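You operate a simulated robot arm through the tools that you are given. There is no shell and no other tool.

The job below is to be done with a simulated robot arm. You get a single attempt, and the scene is never put back.

## Task
The big pump tripped on overload, now cleared. Steam off, heat knob to 1, reset, restart, then steam on.

It is judged by the outcome, as a careful person would: the job done as asked, and still so three seconds after it is handed in. It fails if anything else is knocked over, pushed out of place, dropped, spilled or broken.

## Robot
A 6-joint arm with a two-finger parallel gripper, fixed in place. Base frame: the origin is at the foot of the arm, x ahead of it, y to its left, z up. Lengths are in m, angles in degrees, forces in N, time in s.
With the tool pointing down near the work surface it reaches from about 0.24 to 0.62 m from the base axis. Its first joint turns from -66.0 to 66.0 degrees. Payload 2.7 kg.
The TCP is the grasp point between the finger pads, 0.023 m short of the fingertips. In the tool frame z runs along the fingers and y along their closing line. Largest opening 0.094 m; finger width 0.038, thickness 0.01; the body of the gripper, 0.054 by 0.096 m, starts 0.039 m behind the TCP.
Orientation is that of the tool frame in the base frame, as [roll, pitch, yaw] about the fixed x, y, z axes, in that order (R = Rz(yaw) Ry(pitch) Rx(roll)). With the fingers straight down and closing along the base's y, the tool's x points along the base's -x, its y along +y and its z along -z.

## Interface
- The arm moves only by the tool apply_moves. Its argument "increments" is text: rows parted by semicolons, each of 6 numbers parted by spaces: the shift along the tool's x, y, z in m, then the turn, a rotation vector about the tool's x, y, z in degrees. In form: tx ty tz rx ry rz; .... A call has 1 to 20 rows; each row is the pose to reach, as a shift and turn from the pose commanded when the call began, along the tool's axes at that moment. "jaw" is the closure in counts, from 0 (fully open) to 255 (shut), set as the call begins (left out, the last holds). Rows are played at 5 a second. More than 0.05 m and 8.6 degrees between two rows, or a gripper value outside its range, and nothing of the call is played. Where a pose cannot be reached the arm comes as near as it can. A force on the tool above 40 N (or 10 N above the force at the start of the call, whichever is more), or a blocked arm, ends the call early, and 0.2 s more pass. The fingers move at their own pace (about 0.045 m/s each) and stop on an object; they squeeze with about 32 N. The grip force told is the motor's: it shows also when the fingers shut on nothing. Time passes only in rows, and 0.2 s behind the last, so rows that repeat a pose let the fingers close. The reply holds the time, the measured pose of the TCP, the force on the tool along the base axes, the opening and the grip force, in the units named above and with some noise, with the torque about the TCP (base axes, N m) and any sound that the robot's microphone picked up, and new pictures: "pictures" is both (left out), scene, wrist or none.
- Cameras (640 x 400 px; columns grow to the right, rows downward): "scene" is fixed at [0.0758, -0.4255, 1.4297]; the picture's right is [0.80, -0.60, 0.00], its down [-0.18, -0.24, -0.95] and it looks along [0.57, 0.76, -0.30] (base axes); focal length 350 px, centre (320, 200). "wrist" rides on the gripper at [0.086, 0.016, -0.075] in the tool frame; the picture's right is [-0.18, 0.98, 0.00], its down [-0.58, -0.11, -0.81] and it looks along [-0.79, -0.15, 0.59] (tool axes); focal length 243 px, centre (320, 200). There is no depth. A picture from a camera that has moved, and an enlarged one, comes with that camera's place and axes in the base frame and with its lens.
- zoom(camera, box): a new picture of the part [left, top, right, bottom] of that camera's present view, enlarged. The clock stands still meanwhile.
- job_done(): hands the job in; it is judged then, once.

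Places have to be worked out from the pictures, the camera data and where the tool is seen. Open the gripper and draw the arm clear of the work before you hand the job in, unless the task says otherwise.

The tools are called after ">>>" as a command line: name --argument value ..., lists and objects as JSON in quotes. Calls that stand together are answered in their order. apply_moves: Moves the arm, as the interface text tells. Its arguments: {"type":"object","properties":{"increments":{"type":"string"},"jaw":{"type":"number"},"pictures":{"type":"string","enum":["both","scene","wrist","none"]}},"required":["increments"]} The other tools are called the same way: zoom (camera, box) takes an enlarged picture of a part of a camera's view; job_done () hands the job in.

At the start:

```text
clock: 0.0
ee_pos: [0.3584, -0.0308, 1.2772]
tool_rot: [180.0, 0.0, 180.0]
force: [-0.2, -0.3, -0.6]
torque: [0.02, -0.01, 0.0]
finger_gap: 0.0941
grip_force: 0.2
```

scene: 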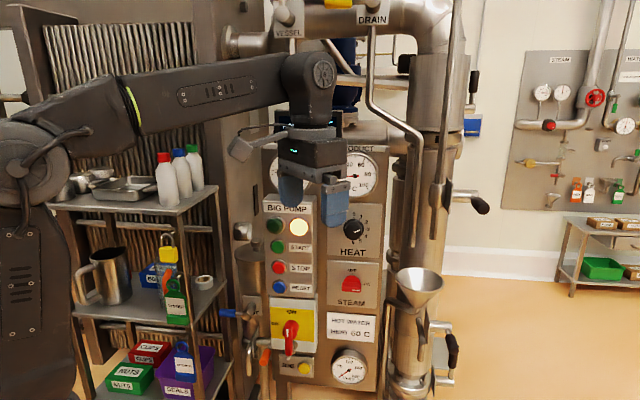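
wrist: 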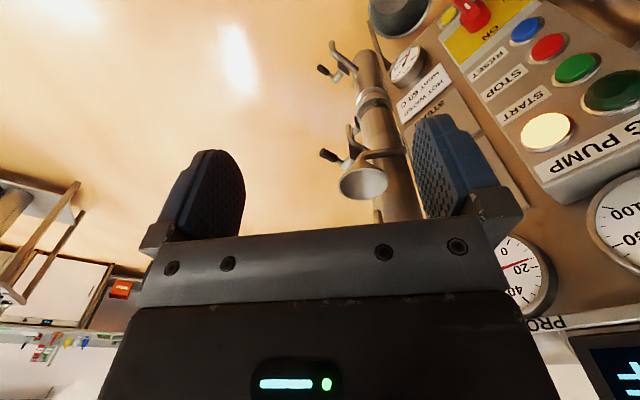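

I start by looking closely at the control panel in the scene view to read labels and knob states before moving anything.

>>> zoom --camera "scene" --box '[230, 180, 420, 300]'

>>> zoom --camera "scene" --box '[230, 280, 420, 400]'

>>> zoom --camera "wrist" --box '[380, 0, 640, 200]'

>>> zoom --camera "scene" --box '[500, 40, 640, 220]'

```text
3.33 times, centred on (325, 240) of scene
camera zoom: at [0.0758, -0.4255, 1.4297], right [0.8, -0.6, 0.0], down [-0.18, -0.24, -0.95], along [0.57, 0.76, -0.3], focal length 1167 px, centre (303, 67)
```

zoom: 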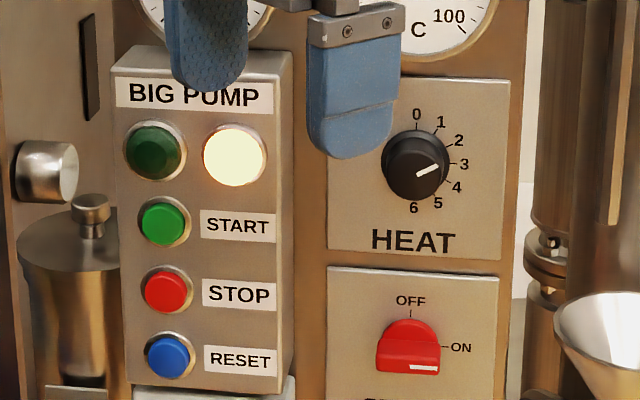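

```text
3.33 times, centred on (325, 340) of scene
camera zoom: at [0.0758, -0.4255, 1.4297], right [0.8, -0.6, 0.0], down [-0.18, -0.24, -0.95], along [0.57, 0.76, -0.3], focal length 1167 px, centre (303, -267)
```

zoom: 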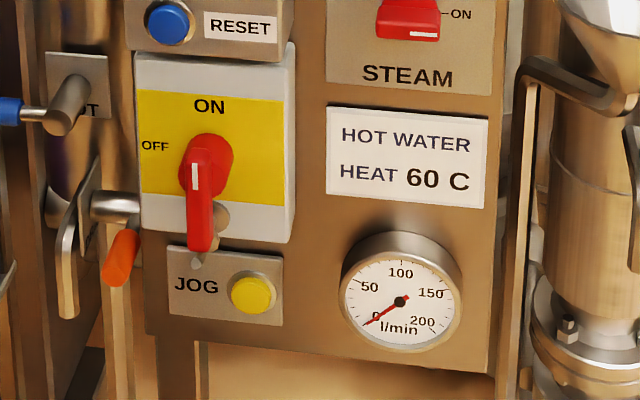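

```text
2.00 times, centred on (510, 100) of wrist
camera zoom: at [0.2706, -0.0146, 1.3515], right [0.18, 0.98, 0.0], down [0.58, -0.11, 0.81], along [0.79, -0.15, -0.59], focal length 485 px, centre (-60, 400)
```

zoom: 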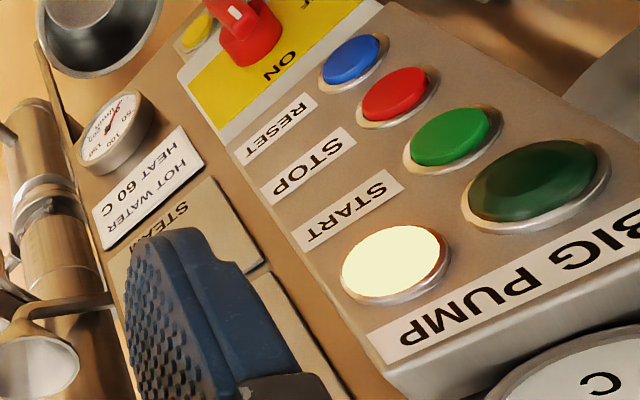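

```text
2.22 times, centred on (570, 130) of scene
camera zoom: at [0.0758, -0.4255, 1.4297], right [0.8, -0.6, 0.0], down [-0.18, -0.24, -0.95], along [0.57, 0.76, -0.3], focal length 778 px, centre (-236, 356)
```

zoom: 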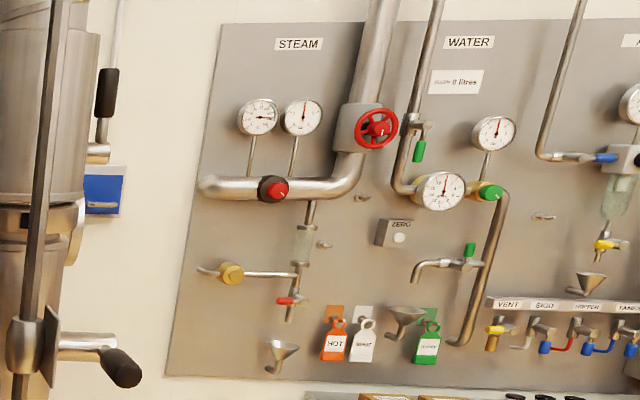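

The panel faces roughly (-0.7,-0.7,0). The BIG PUMP box on its left has START, STOP and RESET stacked at about (0.44,0.23,0.98–1.08). HEAT is at about (0.61,0.15,1.11), set to around 3, and STEAM is at about (0.61,0.15,0.95), set to ON. The lit white lamp looks like the trip lamp. I'll turn the tool towards the panel in open space, doing the first half now.

>>> apply_moves --increments "-0.005 0 0.0106 -7.08 -2.93 2.93; -0.010 0 0.0212 -14.15 -5.86 5.86; -0.015 0 0.0318 -21.23 -8.79 8.79; -0.020 0 0.0423 -28.31 -11.72 11.72; -0.025 0 0.0529 -35.38 -14.65 14.65; -0.030 0 0.0635 -42.46 -17.59 17.59" --jaw 0 --pictures "both"

```text
clock: 1.4
ee_pos: [0.3881, -0.0305, 1.2139]
tool_rot: [134.8, 9.4, 157.3]
force: [-0.2, 0.4, 0.3]
torque: [-0.02, -0.02, 0.01]
finger_gap: 0.0938
grip_force: 0.1
camera wrist: at [0.283, -0.0316, 1.263], right [0.33, 0.61, 0.72], down [0.21, -0.79, 0.58], along [0.92, -0.04, -0.39], focal length 243 px, centre (320, 200)
```

scene: 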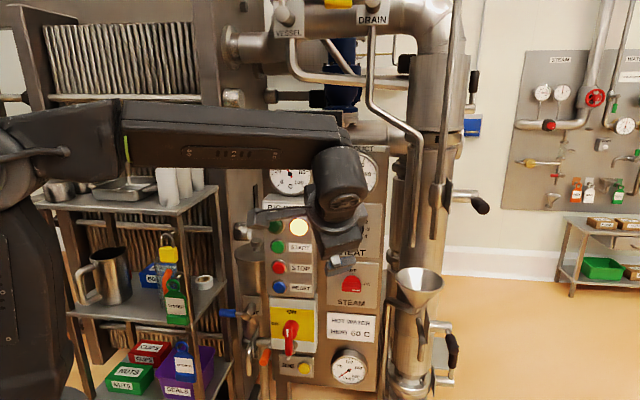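
wrist: 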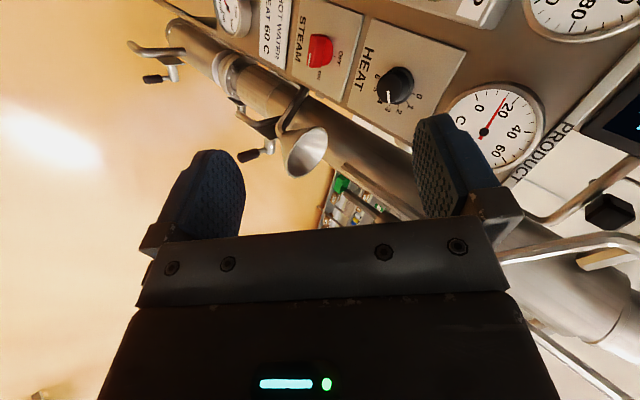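

The turn goes as planned, and the wrist camera now sees the HEAT and STEAM knobs. I'll zoom in to get their exact shape, setting and position.

>>> zoom --camera "wrist" --box '[260, 0, 480, 140]'

>>> zoom --camera "scene" --box '[255, 190, 385, 310]'

```text
2.86 times, centred on (370, 70) of wrist
camera zoom: at [0.283, -0.0316, 1.263], right [0.33, 0.61, 0.72], down [0.21, -0.79, 0.58], along [0.92, -0.04, -0.39], focal length 693 px, centre (177, 571)
```

zoom: 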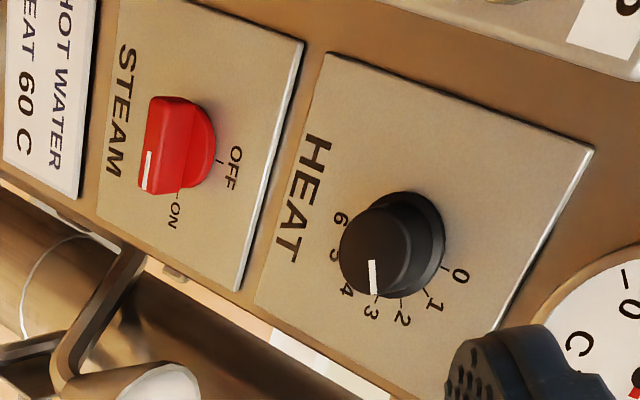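

```text
3.33 times, centred on (320, 250) of scene
camera zoom: at [0.0758, -0.4255, 1.4297], right [0.8, -0.6, 0.0], down [-0.18, -0.24, -0.95], along [0.57, 0.76, -0.3], focal length 1167 px, centre (320, 33)
```

zoom: 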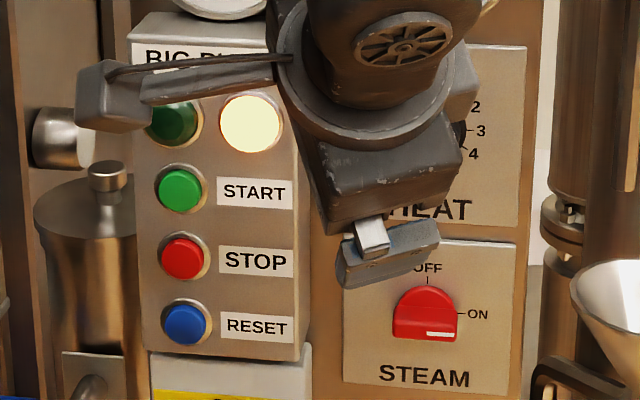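

Triangulating the tick marks from both cameras puts the knob axes at r≈0.3245 along the panel. STEAM is at z≈0.9585, HEAT at z≈1.111, and the plate plane lies at n≈0.545 along (0.707,0.707). I'll finish turning the tool square to the panel with its closing line vertical, moving part of the way towards it.

>>> apply_moves --increments "-0.0047 -0.0088 0.0290 -7.08 -2.93 2.93; -0.0093 -0.0175 0.0579 -14.15 -5.86 5.86; -0.0140 -0.0263 0.0869 -21.23 -8.79 8.79; -0.0187 -0.0350 0.1158 -28.31 -11.72 11.72; -0.0233 -0.0438 0.1448 -35.38 -14.65 14.65; -0.0280 -0.0526 0.1737 -42.46 -17.59 17.59" --pictures "both"

```text
clock: 2.8
ee_pos: [0.4704, 0.0281, 1.0626]
tool_rot: [89.9, 0.1, 134.8]
force: [-0.8, -0.3, 0.5]
torque: [0.03, -0.01, -0.01]
finger_gap: 0.0938
grip_force: 0.2
camera wrist: at [0.3562, 0.0364, 1.078], right [0.13, -0.13, 0.98], down [-0.16, -0.98, -0.11], along [0.98, -0.14, -0.15], focal length 243 px, centre (320, 200)
```

scene: 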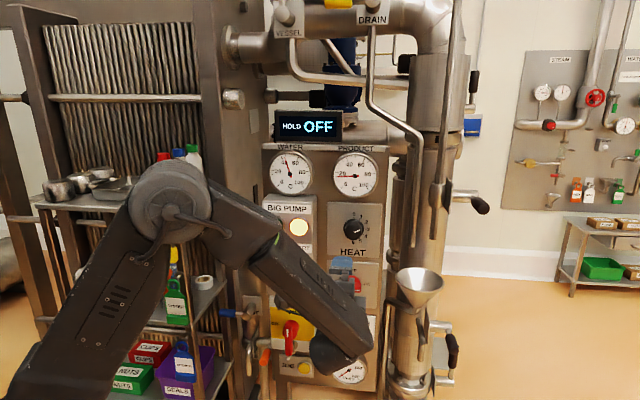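
wrist: 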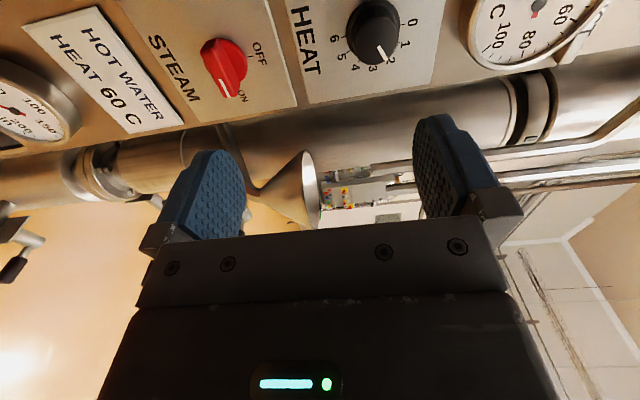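

The tool is now square to the panel and nothing was touched. I'll zoom in on both knobs from here to refine their positions before approaching.

>>> zoom --camera "wrist" --box '[120, 0, 310, 120]'

>>> zoom --camera "wrist" --box '[280, 0, 470, 120]'

>>> zoom --camera "scene" --box '[250, 110, 410, 260]'

```text
3.33 times, centred on (215, 60) of wrist
camera zoom: at [0.3562, 0.0364, 1.078], right [0.13, -0.13, 0.98], down [-0.16, -0.98, -0.11], along [0.98, -0.14, -0.15], focal length 809 px, centre (670, 667)
```

zoom: 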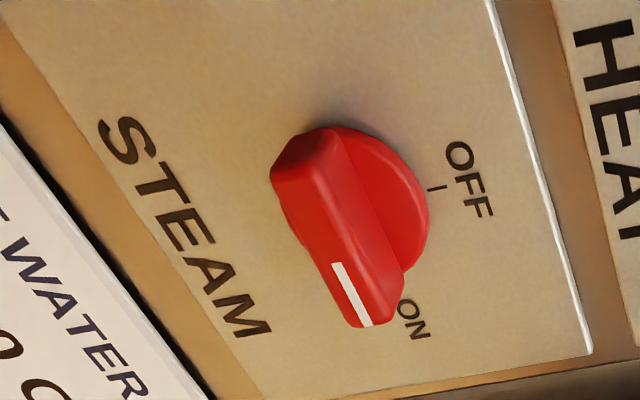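

```text
3.33 times, centred on (375, 60) of wrist
camera zoom: at [0.3562, 0.0364, 1.078], right [0.13, -0.13, 0.98], down [-0.16, -0.98, -0.11], along [0.98, -0.14, -0.15], focal length 809 px, centre (137, 667)
```

zoom: 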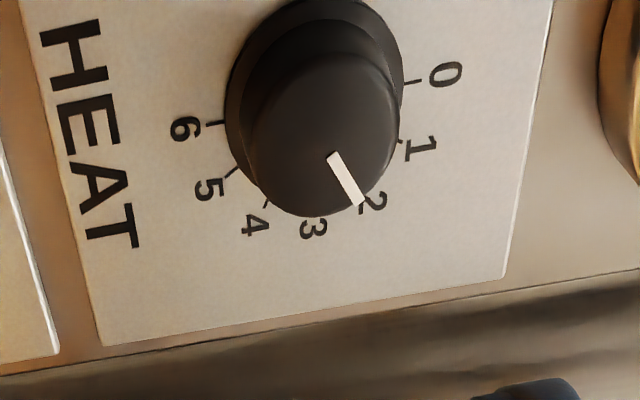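

```text
2.67 times, centred on (330, 185) of scene
camera zoom: at [0.0758, -0.4255, 1.4297], right [0.8, -0.6, 0.0], down [-0.18, -0.24, -0.95], along [0.57, 0.76, -0.3], focal length 934 px, centre (293, 240)
```

zoom: 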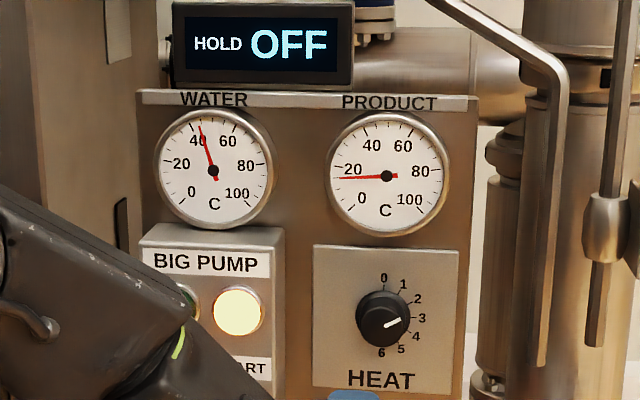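

In both views the HEAT pointer lies at about 2, since the scale runs 30° per number. STEAM's bar is horizontal, pointing to ON. I'll move to a stand-off in front of STEAM with the jaws open above and below its bar.

>>> apply_moves --increments "-0.0030 -0.026 0.022 0 0 0; -0.0059 -0.052 0.044 0 0 0; -0.0088 -0.078 0.066 0 0 0; -0.0117 -0.1036 0.0875 0 0 0" --pictures "both"

```text
clock: 3.8
ee_pos: [0.5376, 0.0816, 0.958]
tool_rot: [90.0, 0.2, 135.0]
force: [-0.3, 0.4, -0.4]
torque: [0.01, -0.02, 0.01]
finger_gap: 0.0941
grip_force: 0.0
camera wrist: at [0.4247, 0.0901, 0.974], right [0.13, -0.13, 0.98], down [-0.16, -0.98, -0.11], along [0.98, -0.14, -0.15], focal length 243 px, centre (320, 200)
```

scene: 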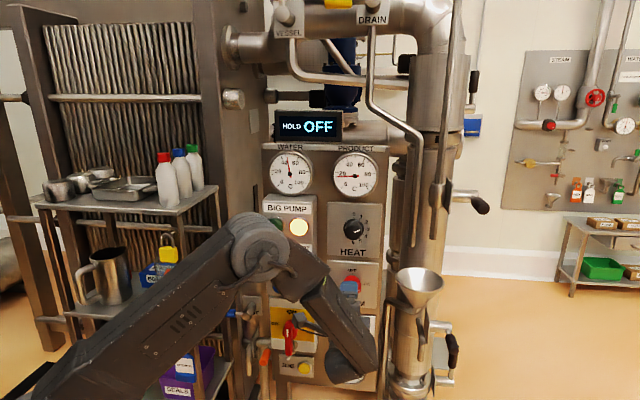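
wrist: 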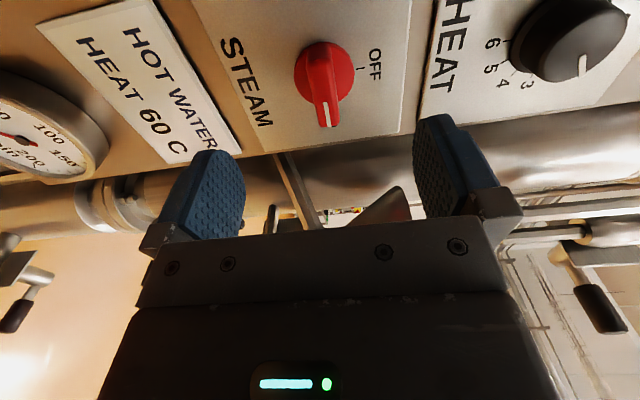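

The tool is in front of STEAM, and the bar appears between the finger planes. I'll zoom in to check lateral and height alignment.

>>> zoom --camera "wrist" --box '[220, 0, 420, 130]'

>>> zoom --camera "scene" --box '[290, 230, 410, 310]'

```text
3.08 times, centred on (320, 65) of wrist
camera zoom: at [0.4247, 0.0901, 0.974], right [0.13, -0.13, 0.98], down [-0.16, -0.98, -0.11], along [0.98, -0.14, -0.15], focal length 746 px, centre (320, 615)
```

zoom: 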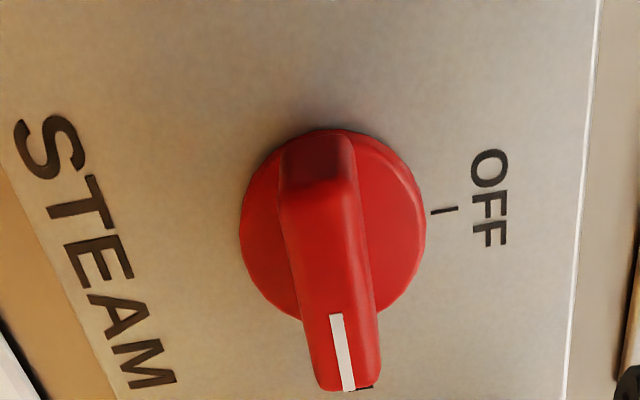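

```text
5.00 times, centred on (350, 270) of scene
camera zoom: at [0.0758, -0.4255, 1.4297], right [0.8, -0.6, 0.0], down [-0.18, -0.24, -0.95], along [0.57, 0.76, -0.3], focal length 1751 px, centre (170, -150)
```

zoom: 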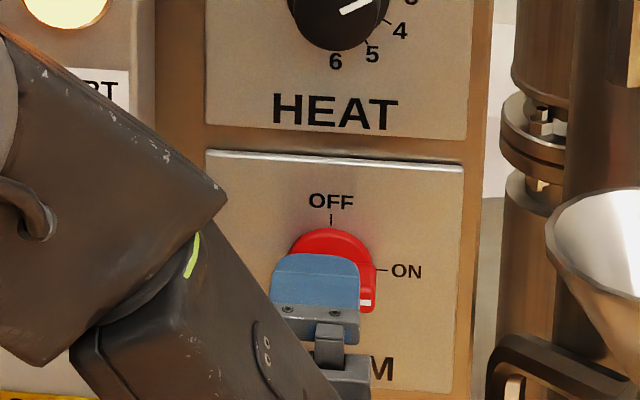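

The pointer's start and end give the STEAM bar centre at r≈0.3245, z≈0.9605, with its front at n≈0.510 and the plate at 0.544. I'll correct by about 2 mm and advance so the open fingertips straddle the bar, staying clear of the plate.

>>> apply_moves --increments "-0.0017 0.0025 0.02 0 0 0; -0.0017 0.0025 0.04 0 0 0; -0.0017 0.0025 0.055 0 0 0; -0.0017 0.0025 0.064 0 0 0; -0.0017 0.0025 0.064 0 0 0" --pictures "both"

```text
clock: 5.0
ee_pos: [0.585, 0.1245, 0.9599]
tool_rot: [90.0, 0.0, 135.1]
force: [-0.1, -0.7, 0.1]
torque: [0.01, -0.01, 0.06]
finger_gap: 0.0939
grip_force: 0.1
camera wrist: at [0.471, 0.1336, 0.9757], right [0.13, -0.13, 0.98], down [-0.16, -0.98, -0.11], along [0.98, -0.14, -0.15], focal length 243 px, centre (320, 200)
```

scene: 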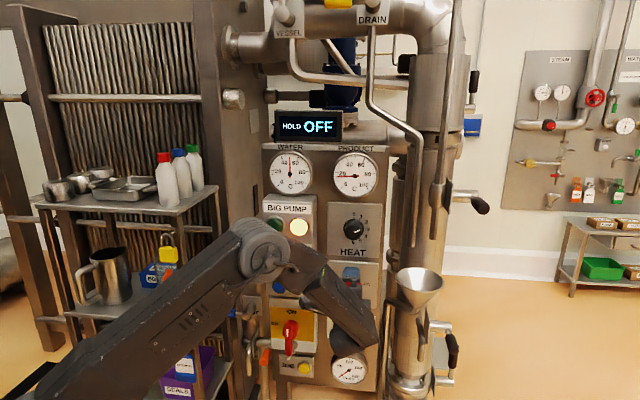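
wrist: 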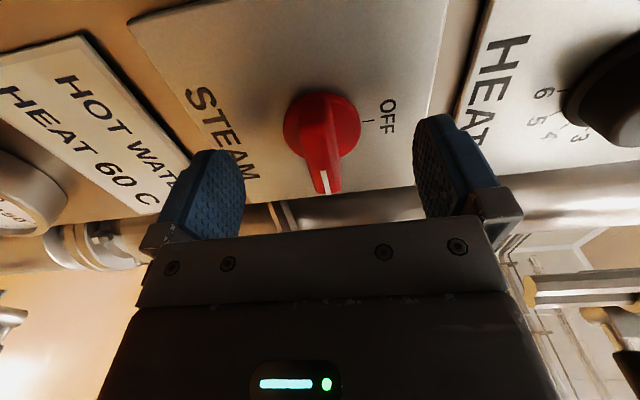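

The bar sits between the open fingers with about 12 mm of fingertip overlap, centred within a couple of mm. I'll close the jaws on it, holding the pose.

>>> apply_moves --increments "0 0 0 0 0 0; 0 0 0 0 0 0; 0 0 0 0 0 0; 0 0 0 0 0 0; 0 0 0 0 0 0; 0 0 0 0 0 0" --jaw 255 --pictures "both"

```text
clock: 6.4
ee_pos: [0.585, 0.1246, 0.9608]
tool_rot: [89.9, 0.1, 135.0]
force: [-3.2, -0.1, 5.8]
torque: [-0.03, 0.02, 0.25]
finger_gap: 0.0159
grip_force: 45.2
camera wrist: at [0.4709, 0.1333, 0.9765], right [0.13, -0.13, 0.98], down [-0.16, -0.98, -0.11], along [0.98, -0.14, -0.15], focal length 243 px, centre (320, 200)
```

scene: 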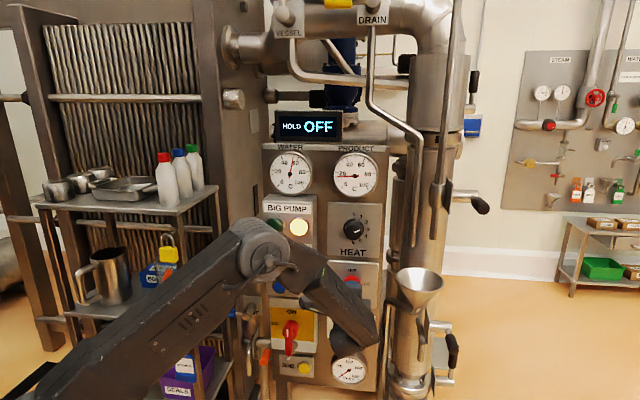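
wrist: 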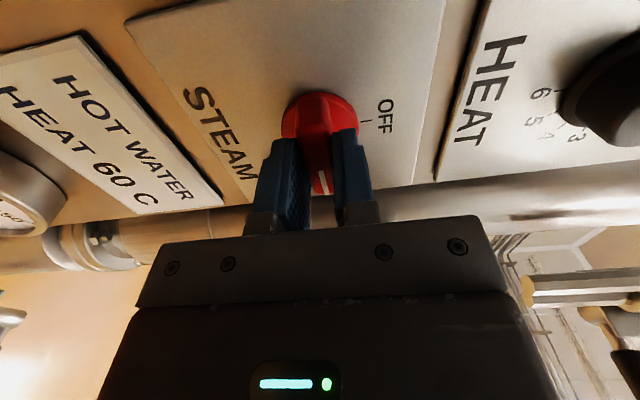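

The grip is firm at 15.9 mm. The WATER gauge is climbing, so I'll turn STEAM to OFF without delay: 90° counter-clockwise about the knob axis.

>>> apply_moves --increments "0 0 0 0 0 -8.2; 0 0 0 0 0 -16.4; 0 0 0 0 0 -24.6; 0 0 0 0 0 -32.8; 0 0 0 0 0 -41; 0 0 0 0 0 -49.2; 0 0 0 0 0 -57.4; 0 0 0 0 0 -65.6; 0 0 0 0 0 -73.8; 0 0 0 0 0 -82; 0 0 0 0 0 -90; 0 0 0 0 0 -90" --pictures "both"

```text
clock: 7.7
ee_pos: [0.5856, 0.1237, 0.9612]
tool_rot: [89.6, 44.5, 135.1]
force: [-16.5, -5.0, 4.6]
torque: [0.35, -0.32, -0.61]
finger_gap: 0.0158
grip_force: 44.1
stopped in row 6: the force on the tool passed its limit at 40 N (the readings are from after the stop); the commanded pose is now the measured one
camera wrist: at [0.4806, 0.1235, 0.9113], right [-0.4, 0.39, 0.83], down [-0.22, -0.92, 0.33], along [0.89, -0.05, 0.45], focal length 243 px, centre (320, 200)
```

scene: 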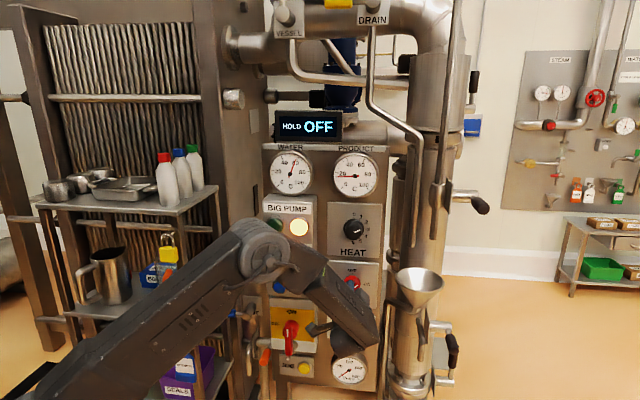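
wrist: 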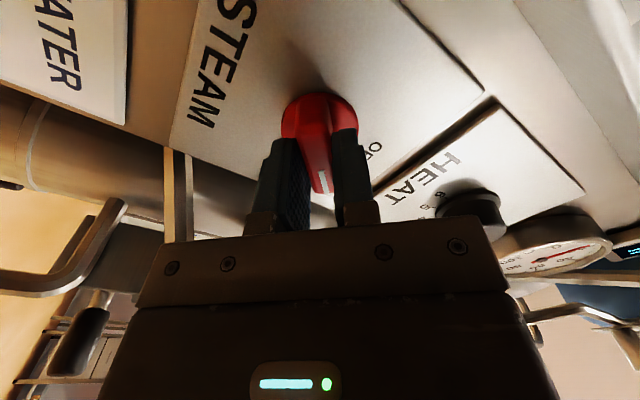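

The turn stopped at about 45° on a force limit. I'll look closely to see whether the camera housing or fingers touched something, or the knob was simply resisting.

>>> zoom --camera "scene" --box '[250, 240, 420, 400]'

>>> zoom --camera "wrist" --box '[230, 60, 420, 200]'

>>> zoom --camera "scene" --box '[250, 100, 400, 260]'

```text
2.50 times, centred on (335, 320) of scene
camera zoom: at [0.0753, -0.4257, 1.4297], right [0.8, -0.6, 0.0], down [-0.18, -0.24, -0.95], along [0.57, 0.76, -0.3], focal length 875 px, centre (282, -100)
```

zoom: 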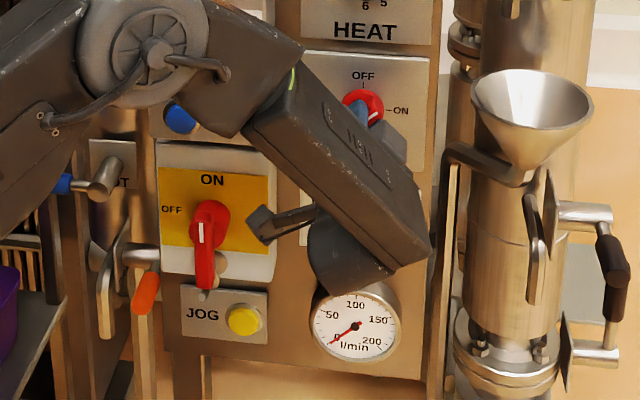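

```text
2.86 times, centred on (325, 130) of wrist
camera zoom: at [0.4806, 0.1235, 0.9113], right [-0.4, 0.39, 0.83], down [-0.22, -0.92, 0.33], along [0.89, -0.05, 0.45], focal length 693 px, centre (306, 400)
```

zoom: 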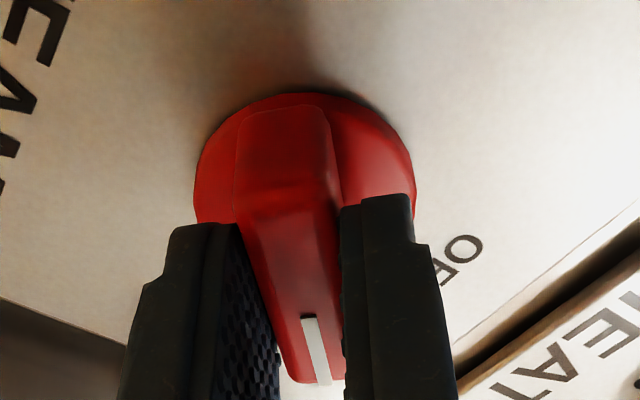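

```text
2.50 times, centred on (325, 180) of scene
camera zoom: at [0.0753, -0.4257, 1.4297], right [0.8, -0.6, 0.0], down [-0.18, -0.24, -0.95], along [0.57, 0.76, -0.3], focal length 875 px, centre (308, 250)
```

zoom: 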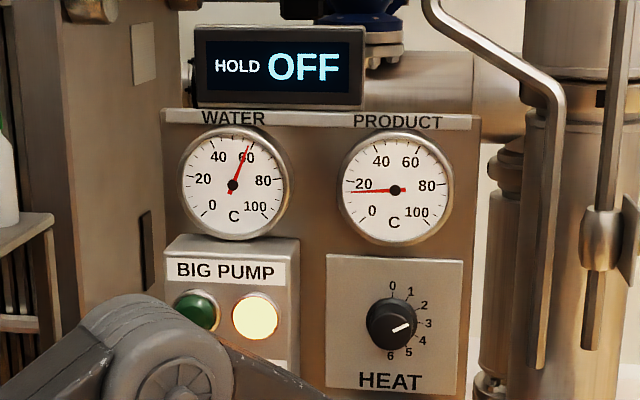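

The picture shows nothing touching the pump switch handle. The knob followed to 45°, so the load is from small misalignment: the knob pushes the tool up-left and outward. I'll ease about 1 mm that way and continue the turn more slowly.

>>> apply_moves --increments "0 0.0012 -0.0015 0 0 0; 0 0.0012 -0.0015 0 0 -5; 0 0.0012 -0.0015 0 0 -10; 0 0.0012 -0.0015 0 0 -15; 0 0.0012 -0.0015 0 0 -20" --pictures "wrist"

```text
clock: 8.9
ee_pos: [0.5838, 0.1257, 0.9614]
tool_rot: [89.8, 64.5, 135.0]
force: [19.9, 10.8, -4.9]
torque: [-0.69, 0.69, 0.11]
finger_gap: 0.016
grip_force: 44.8
camera wrist: at [0.4956, 0.1086, 0.8895], right [-0.57, 0.57, 0.59], down [-0.32, -0.82, 0.48], along [0.75, 0.08, 0.65], focal length 243 px, centre (320, 200)
```

wrist: 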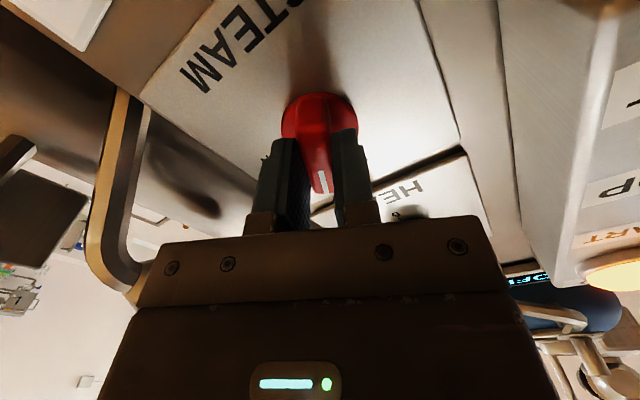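

Both forces reversed sign, so I over-corrected by about half. I'll take back about 0.8 mm inward and 0.6 mm laterally, and finish the remaining 25.5° of the turn.

>>> apply_moves --increments "0 -0.0006 0.0009 0 0 0; 0 -0.0006 0.0009 0 0 -5; 0 -0.0006 0.0009 0 0 -10; 0 -0.0006 0.0009 0 0 -15; 0 -0.0006 0.0009 0 0 -20; 0 -0.0006 0.0009 0 0 -25.5; 0 -0.0006 0.0009 0 0 -25.5" --pictures "both"

```text
clock: 10.5
ee_pos: [0.585, 0.1266, 0.9608]
tool_rot: [-4.5, 89.8, 40.8]
force: [-2.3, 1.0, 2.8]
torque: [-0.66, 0.65, -0.15]
finger_gap: 0.0159
grip_force: 45.5
camera wrist: at [0.5209, 0.0836, 0.8739], right [-0.7, 0.69, 0.18], down [-0.49, -0.65, 0.58], along [0.52, 0.31, 0.79], focal length 243 px, centre (320, 200)
```

scene: 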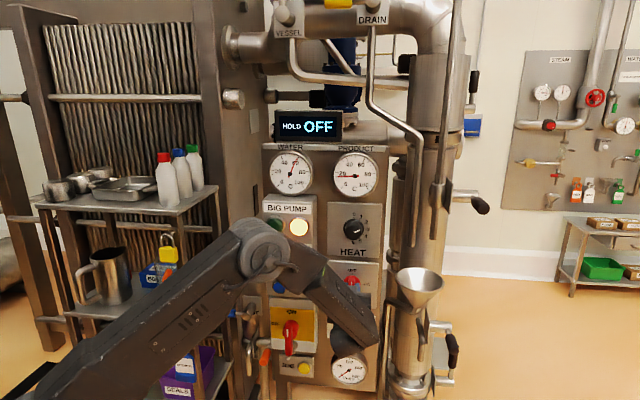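
wrist: 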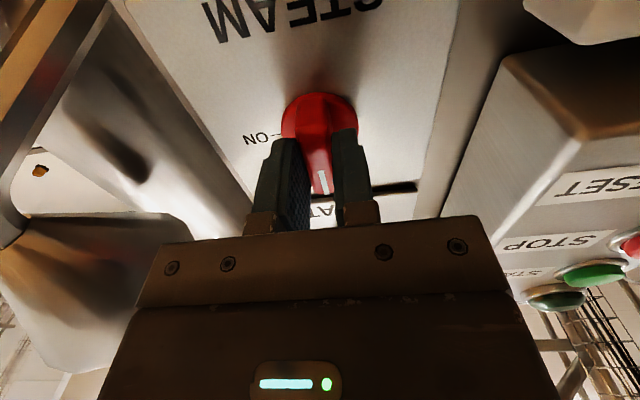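

The forces are now small and the tool has turned the full 90°. I'll check that the pointer is on OFF before letting go.

>>> zoom --camera "scene" --box '[310, 240, 400, 310]'

>>> zoom --camera "scene" --box '[255, 100, 395, 200]'

```text
5.71 times, centred on (355, 275) of scene
camera zoom: at [0.0757, -0.4255, 1.4298], right [0.8, -0.6, 0.0], down [-0.18, -0.24, -0.95], along [0.57, 0.76, -0.3], focal length 2001 px, centre (120, -229)
```

zoom: 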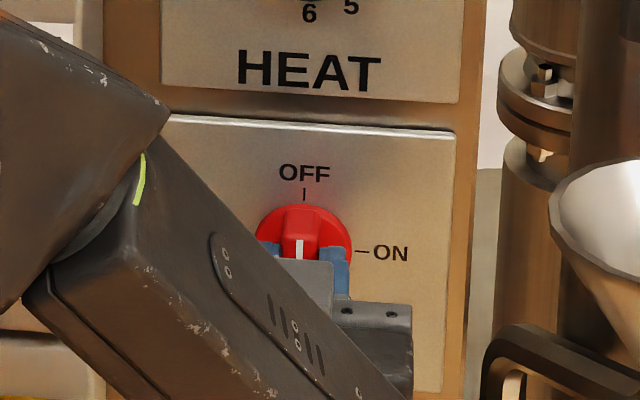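

```text
4.00 times, centred on (325, 150) of scene
camera zoom: at [0.0757, -0.4255, 1.4298], right [0.8, -0.6, 0.0], down [-0.18, -0.24, -0.95], along [0.57, 0.76, -0.3], focal length 1401 px, centre (300, 400)
```

zoom: 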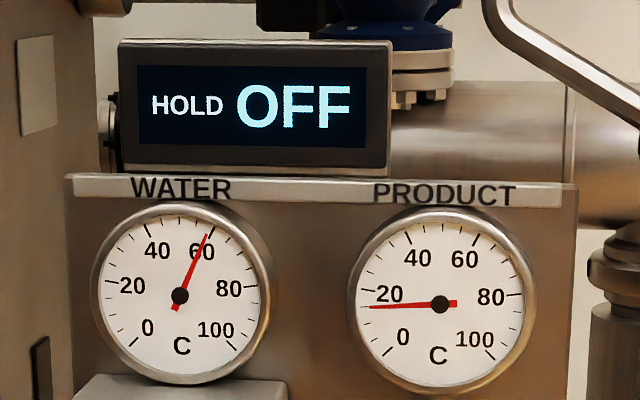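

STEAM is on OFF and the WATER gauge has levelled at 60. I'll open the jaws and back straight out.

>>> apply_moves --increments "0 0 0 0 0 0; 0 0 0 0 0 0; 0 0 0 0 0 0; 0 0 0 0 0 0; 0 0 -0.02 0 0 0; 0 0 -0.045 0 0 0; 0 0 -0.07 0 0 0" --jaw 0 --pictures "both"

```text
clock: 12.1
ee_pos: [0.5369, 0.0768, 0.9606]
tool_rot: [17.7, 89.7, 63.0]
force: [0.0, -0.1, 0.4]
torque: [0.01, 0.03, 0.01]
finger_gap: 0.094
grip_force: 0.1
camera wrist: at [0.4722, 0.0343, 0.8742], right [-0.7, 0.69, 0.18], down [-0.49, -0.65, 0.58], along [0.52, 0.31, 0.79], focal length 243 px, centre (320, 200)
```

scene: 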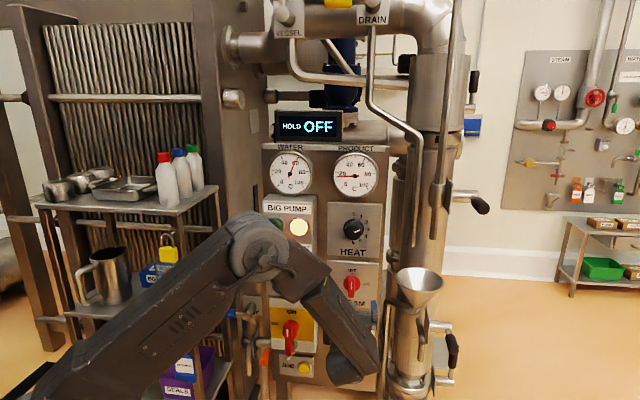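
wrist: 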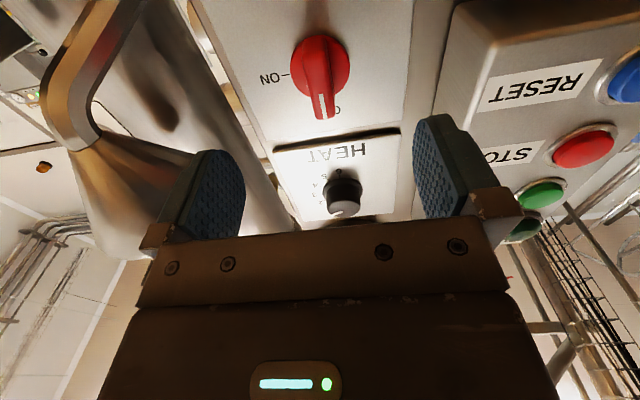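

STEAM is released and stays at OFF. I'll rise 150 mm to stand off in front of HEAT, rolling 30° back clockwise so that the needed 30° counter-clockwise turn ends in this posture.

>>> apply_moves --increments "-0.0375 0 0 0 0 7.5; -0.075 0 0 0 0 15; -0.1125 0 0 0 0 22.5; -0.1500 0 0 0 0 30; -0.1500 0 0 0 0 30" --jaw 0 --pictures "both"

>>> zoom --camera "wrist" --box '[220, 0, 420, 130]'

>>> zoom --camera "scene" --box '[310, 190, 400, 310]'

```text
clock: 13.3
ee_pos: [0.5363, 0.0731, 1.1105]
tool_rot: [89.9, 59.9, 135.0]
force: [0.6, 0.3, -0.2]
torque: [0.0, -0.01, 0.02]
finger_gap: 0.0941
grip_force: 0.1
camera wrist: at [0.4434, 0.0611, 1.0443], right [-0.54, 0.53, 0.65], down [-0.3, -0.84, 0.45], along [0.79, 0.05, 0.61], focal length 243 px, centre (320, 200)
```

scene: 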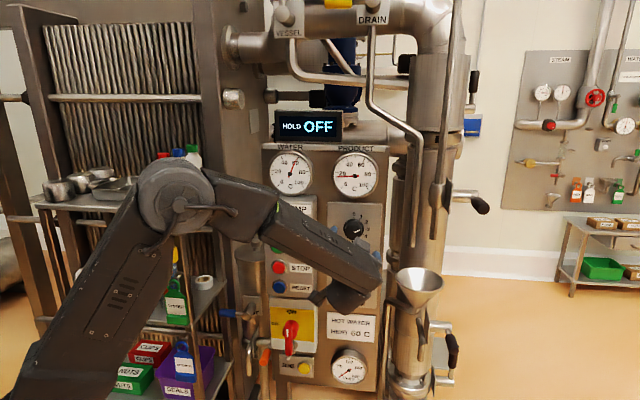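
wrist: 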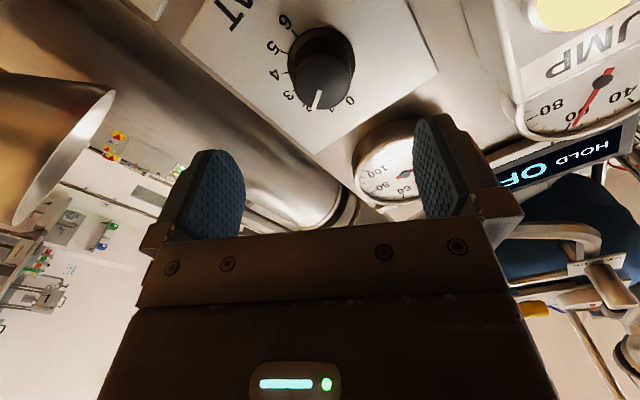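

```text
3.08 times, centred on (320, 65) of wrist
camera zoom: at [0.4434, 0.0611, 1.0443], right [-0.54, 0.53, 0.65], down [-0.3, -0.84, 0.45], along [0.79, 0.05, 0.61], focal length 746 px, centre (320, 615)
```

zoom: 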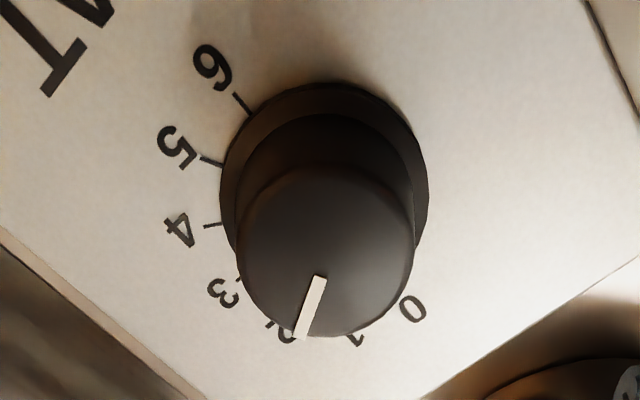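

```text
3.33 times, centred on (355, 250) of scene
camera zoom: at [0.0758, -0.4255, 1.4297], right [0.8, -0.6, 0.0], down [-0.18, -0.24, -0.95], along [0.57, 0.76, -0.3], focal length 1167 px, centre (203, 33)
```

zoom: 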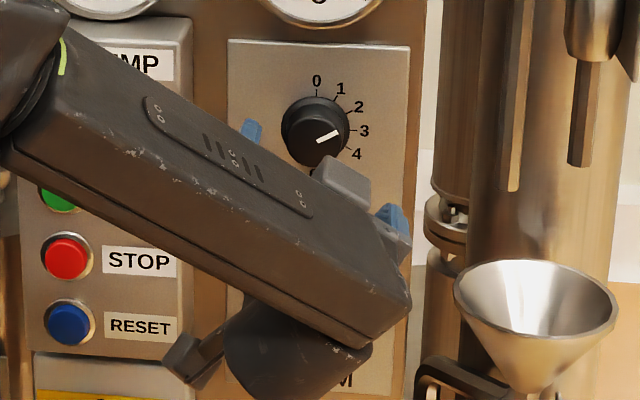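

Computed positions: HEAT axis at r≈0.324, z≈1.109, cap front at n≈0.516, cap about 38 mm across. The pointer is about 59° from the top, which is setting 2, so 1 lies 30° counter-clockwise. I'll correct about 3 mm and advance with open jaws around the cap.

>>> apply_moves --increments "0.0031 0.0019 0.02 0 0 0; 0.0031 0.0019 0.04 0 0 0; 0.0031 0.0019 0.06 0 0 0; 0.0031 0.0019 0.078 0 0 0; 0.0031 0.0019 0.078 0 0 0" --pictures "both"

>>> zoom --camera "wrist" --box '[220, 60, 420, 190]'

```text
clock: 14.5
ee_pos: [0.5889, 0.1322, 1.1099]
tool_rot: [89.7, 59.8, 135.0]
force: [-0.6, 1.1, 0.1]
torque: [-0.04, 0.03, 0.02]
finger_gap: 0.094
grip_force: 0.0
camera wrist: at [0.4959, 0.1199, 1.0428], right [-0.54, 0.53, 0.65], down [-0.3, -0.84, 0.45], along [0.79, 0.05, 0.61], focal length 243 px, centre (320, 200)
```

scene: 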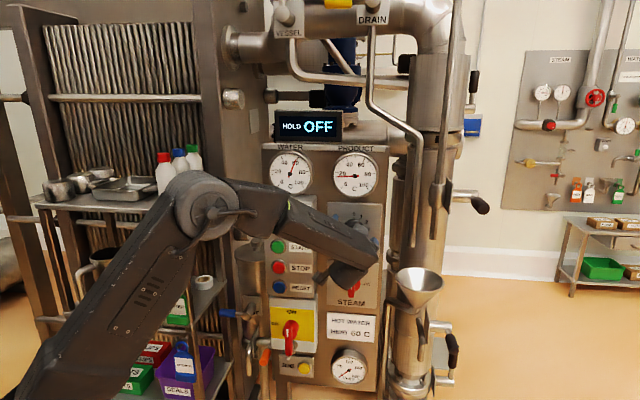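
wrist: 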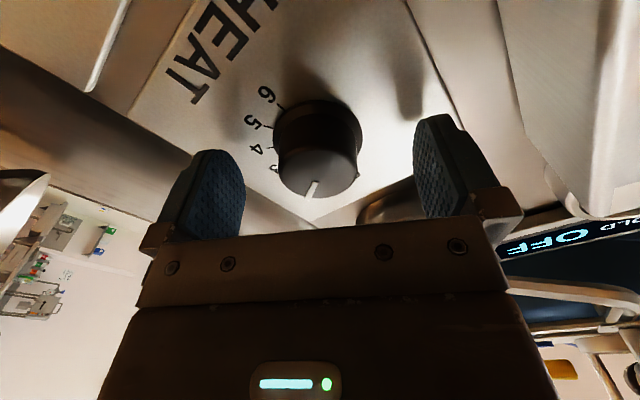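

```text
3.08 times, centred on (320, 125) of wrist
camera zoom: at [0.4959, 0.1199, 1.0428], right [-0.54, 0.53, 0.65], down [-0.3, -0.84, 0.45], along [0.79, 0.05, 0.61], focal length 746 px, centre (320, 431)
```

zoom: 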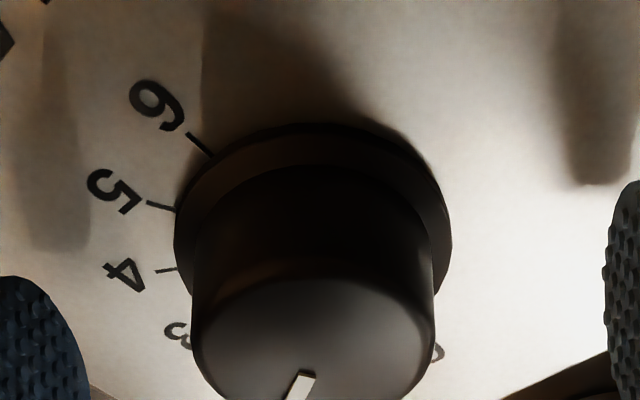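

The cap lies between the fingers, about 1.3 mm off centre. I'll make that small correction and close the jaws on it.

>>> apply_moves --increments "-0.0007 -0.0011 0 0 0 0; -0.0007 -0.0011 0 0 0 0; -0.0007 -0.0011 0 0 0 0; -0.0007 -0.0011 0 0 0 0; -0.0007 -0.0011 0 0 0 0" --jaw 255 --pictures "wrist"

```text
clock: 15.7
ee_pos: [0.5904, 0.1311, 1.1094]
tool_rot: [89.6, 59.9, 134.9]
force: [2.2, -0.8, -0.4]
torque: [-0.04, 0.06, -0.03]
finger_gap: 0.0409
grip_force: 44.8
camera wrist: at [0.4969, 0.1188, 1.0425], right [-0.54, 0.53, 0.65], down [-0.3, -0.84, 0.45], along [0.79, 0.05, 0.61], focal length 243 px, centre (320, 200)
```

wrist: 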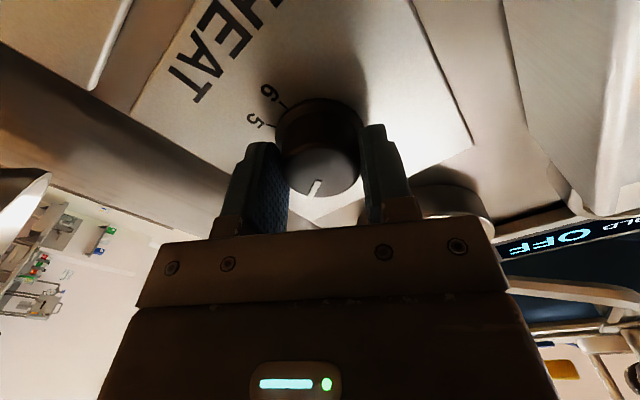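

The grip on the cap is nearly force-free, with a gap of 40.9 mm. I'll turn 30° counter-clockwise, slowly.

>>> apply_moves --increments "0 0 0 0 0 -5; 0 0 0 0 0 -10; 0 0 0 0 0 -15; 0 0 0 0 0 -20; 0 0 0 0 0 -25; 0 0 0 0 0 -30; 0 0 0 0 0 -30" --pictures "both"

>>> zoom --camera "scene" --box '[310, 190, 400, 270]'

>>> zoom --camera "wrist" --box '[220, 60, 420, 220]'

```text
clock: 17.3
ee_pos: [0.5904, 0.1315, 1.1106]
tool_rot: [0.7, 89.8, 45.8]
force: [25.0, -0.1, 1.9]
torque: [-0.11, 0.16, -0.55]
finger_gap: 0.0406
grip_force: 45.1
camera wrist: at [0.5265, 0.0895, 1.0224], right [-0.7, 0.69, 0.18], down [-0.49, -0.65, 0.58], along [0.52, 0.31, 0.79], focal length 243 px, centre (320, 200)
```

scene: 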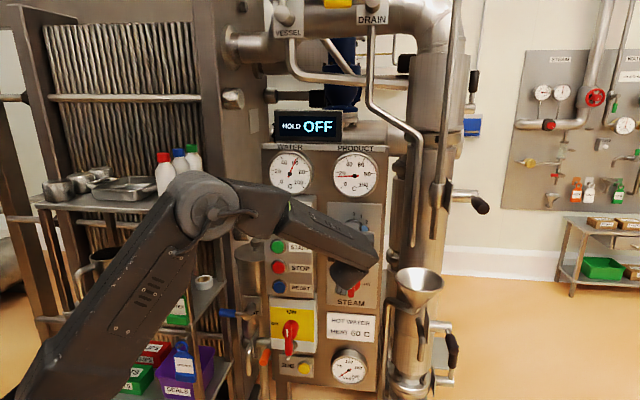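
wrist: 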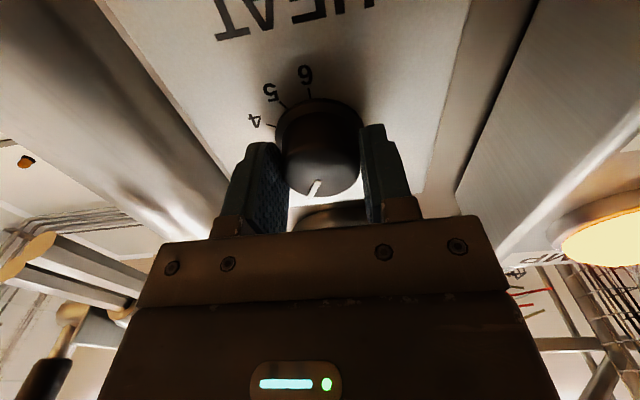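

```text
5.00 times, centred on (355, 230) of scene
camera zoom: at [0.0766, -0.4255, 1.4297], right [0.8, -0.6, 0.0], down [-0.18, -0.24, -0.95], along [0.57, 0.76, -0.3], focal length 1751 px, centre (145, 50)
```

zoom: 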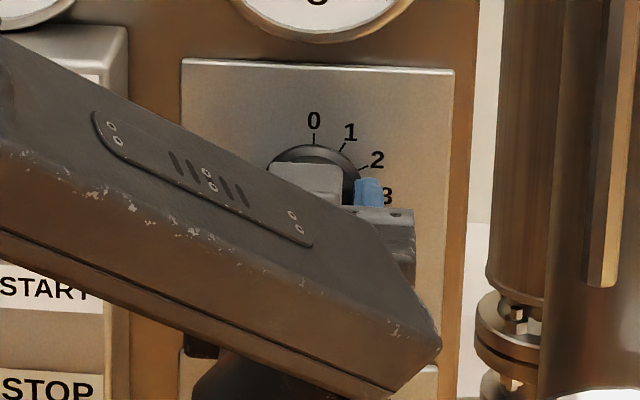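

```text
2.50 times, centred on (320, 140) of wrist
camera zoom: at [0.5265, 0.0895, 1.0224], right [-0.7, 0.69, 0.18], down [-0.49, -0.65, 0.58], along [0.52, 0.31, 0.79], focal length 606 px, centre (320, 350)
```

zoom: 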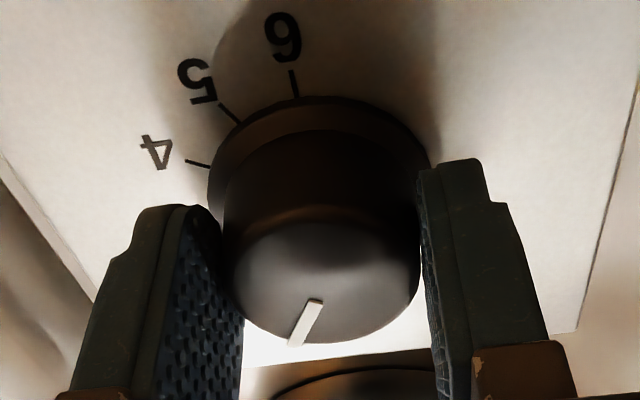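

The knob turned with the gripper. From the wrist view the pointer is now about 28–30° from the top, on 1. I'll release, back out, and verify it.

>>> apply_moves --increments "0 0 0 0 0 0; 0 0 0 0 0 0; 0 0 0 0 0 0; 0 0 0 0 0 0; 0 0 -0.02 0 0 0; 0 0 -0.045 0 0 0; 0 0 -0.08 0 0 0; 0 0 -0.12 0 0 0" --jaw 0 --pictures "both"

>>> zoom --camera "scene" --box '[310, 190, 400, 310]'

>>> zoom --camera "wrist" --box '[220, 0, 420, 130]'

```text
clock: 19.1
ee_pos: [0.5068, 0.0473, 1.1079]
tool_rot: [18.9, 89.8, 64.2]
force: [-0.2, 0.2, 0.8]
torque: [0.02, 0.01, 0.0]
finger_gap: 0.0942
grip_force: 0.0
camera wrist: at [0.4417, 0.0053, 1.0203], right [-0.7, 0.69, 0.18], down [-0.49, -0.65, 0.58], along [0.52, 0.31, 0.79], focal length 243 px, centre (320, 200)
```

scene: 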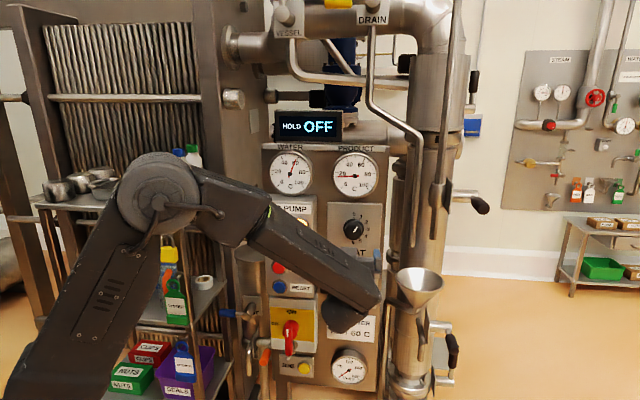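
wrist: 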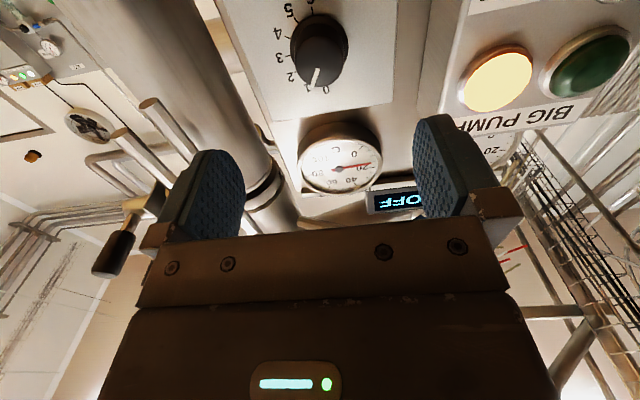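

```text
3.33 times, centred on (355, 250) of scene
camera zoom: at [0.0759, -0.4255, 1.4297], right [0.8, -0.6, 0.0], down [-0.18, -0.24, -0.95], along [0.57, 0.76, -0.3], focal length 1167 px, centre (203, 33)
```

zoom: 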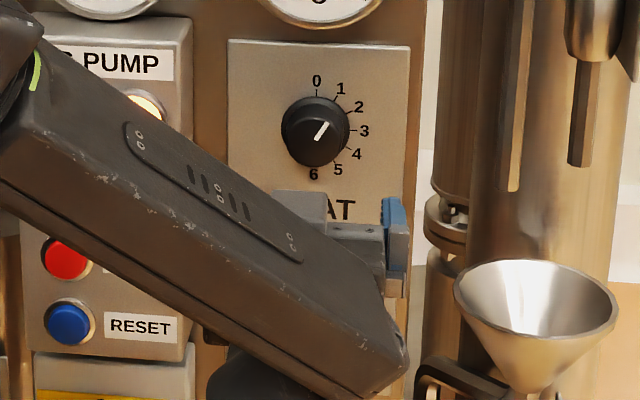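

```text
3.08 times, centred on (320, 65) of wrist
camera zoom: at [0.4417, 0.0053, 1.0203], right [-0.7, 0.69, 0.18], down [-0.49, -0.65, 0.58], along [0.52, 0.31, 0.79], focal length 746 px, centre (320, 615)
```

zoom: 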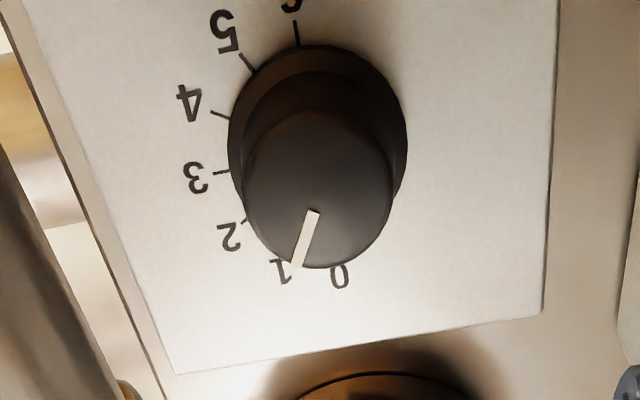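

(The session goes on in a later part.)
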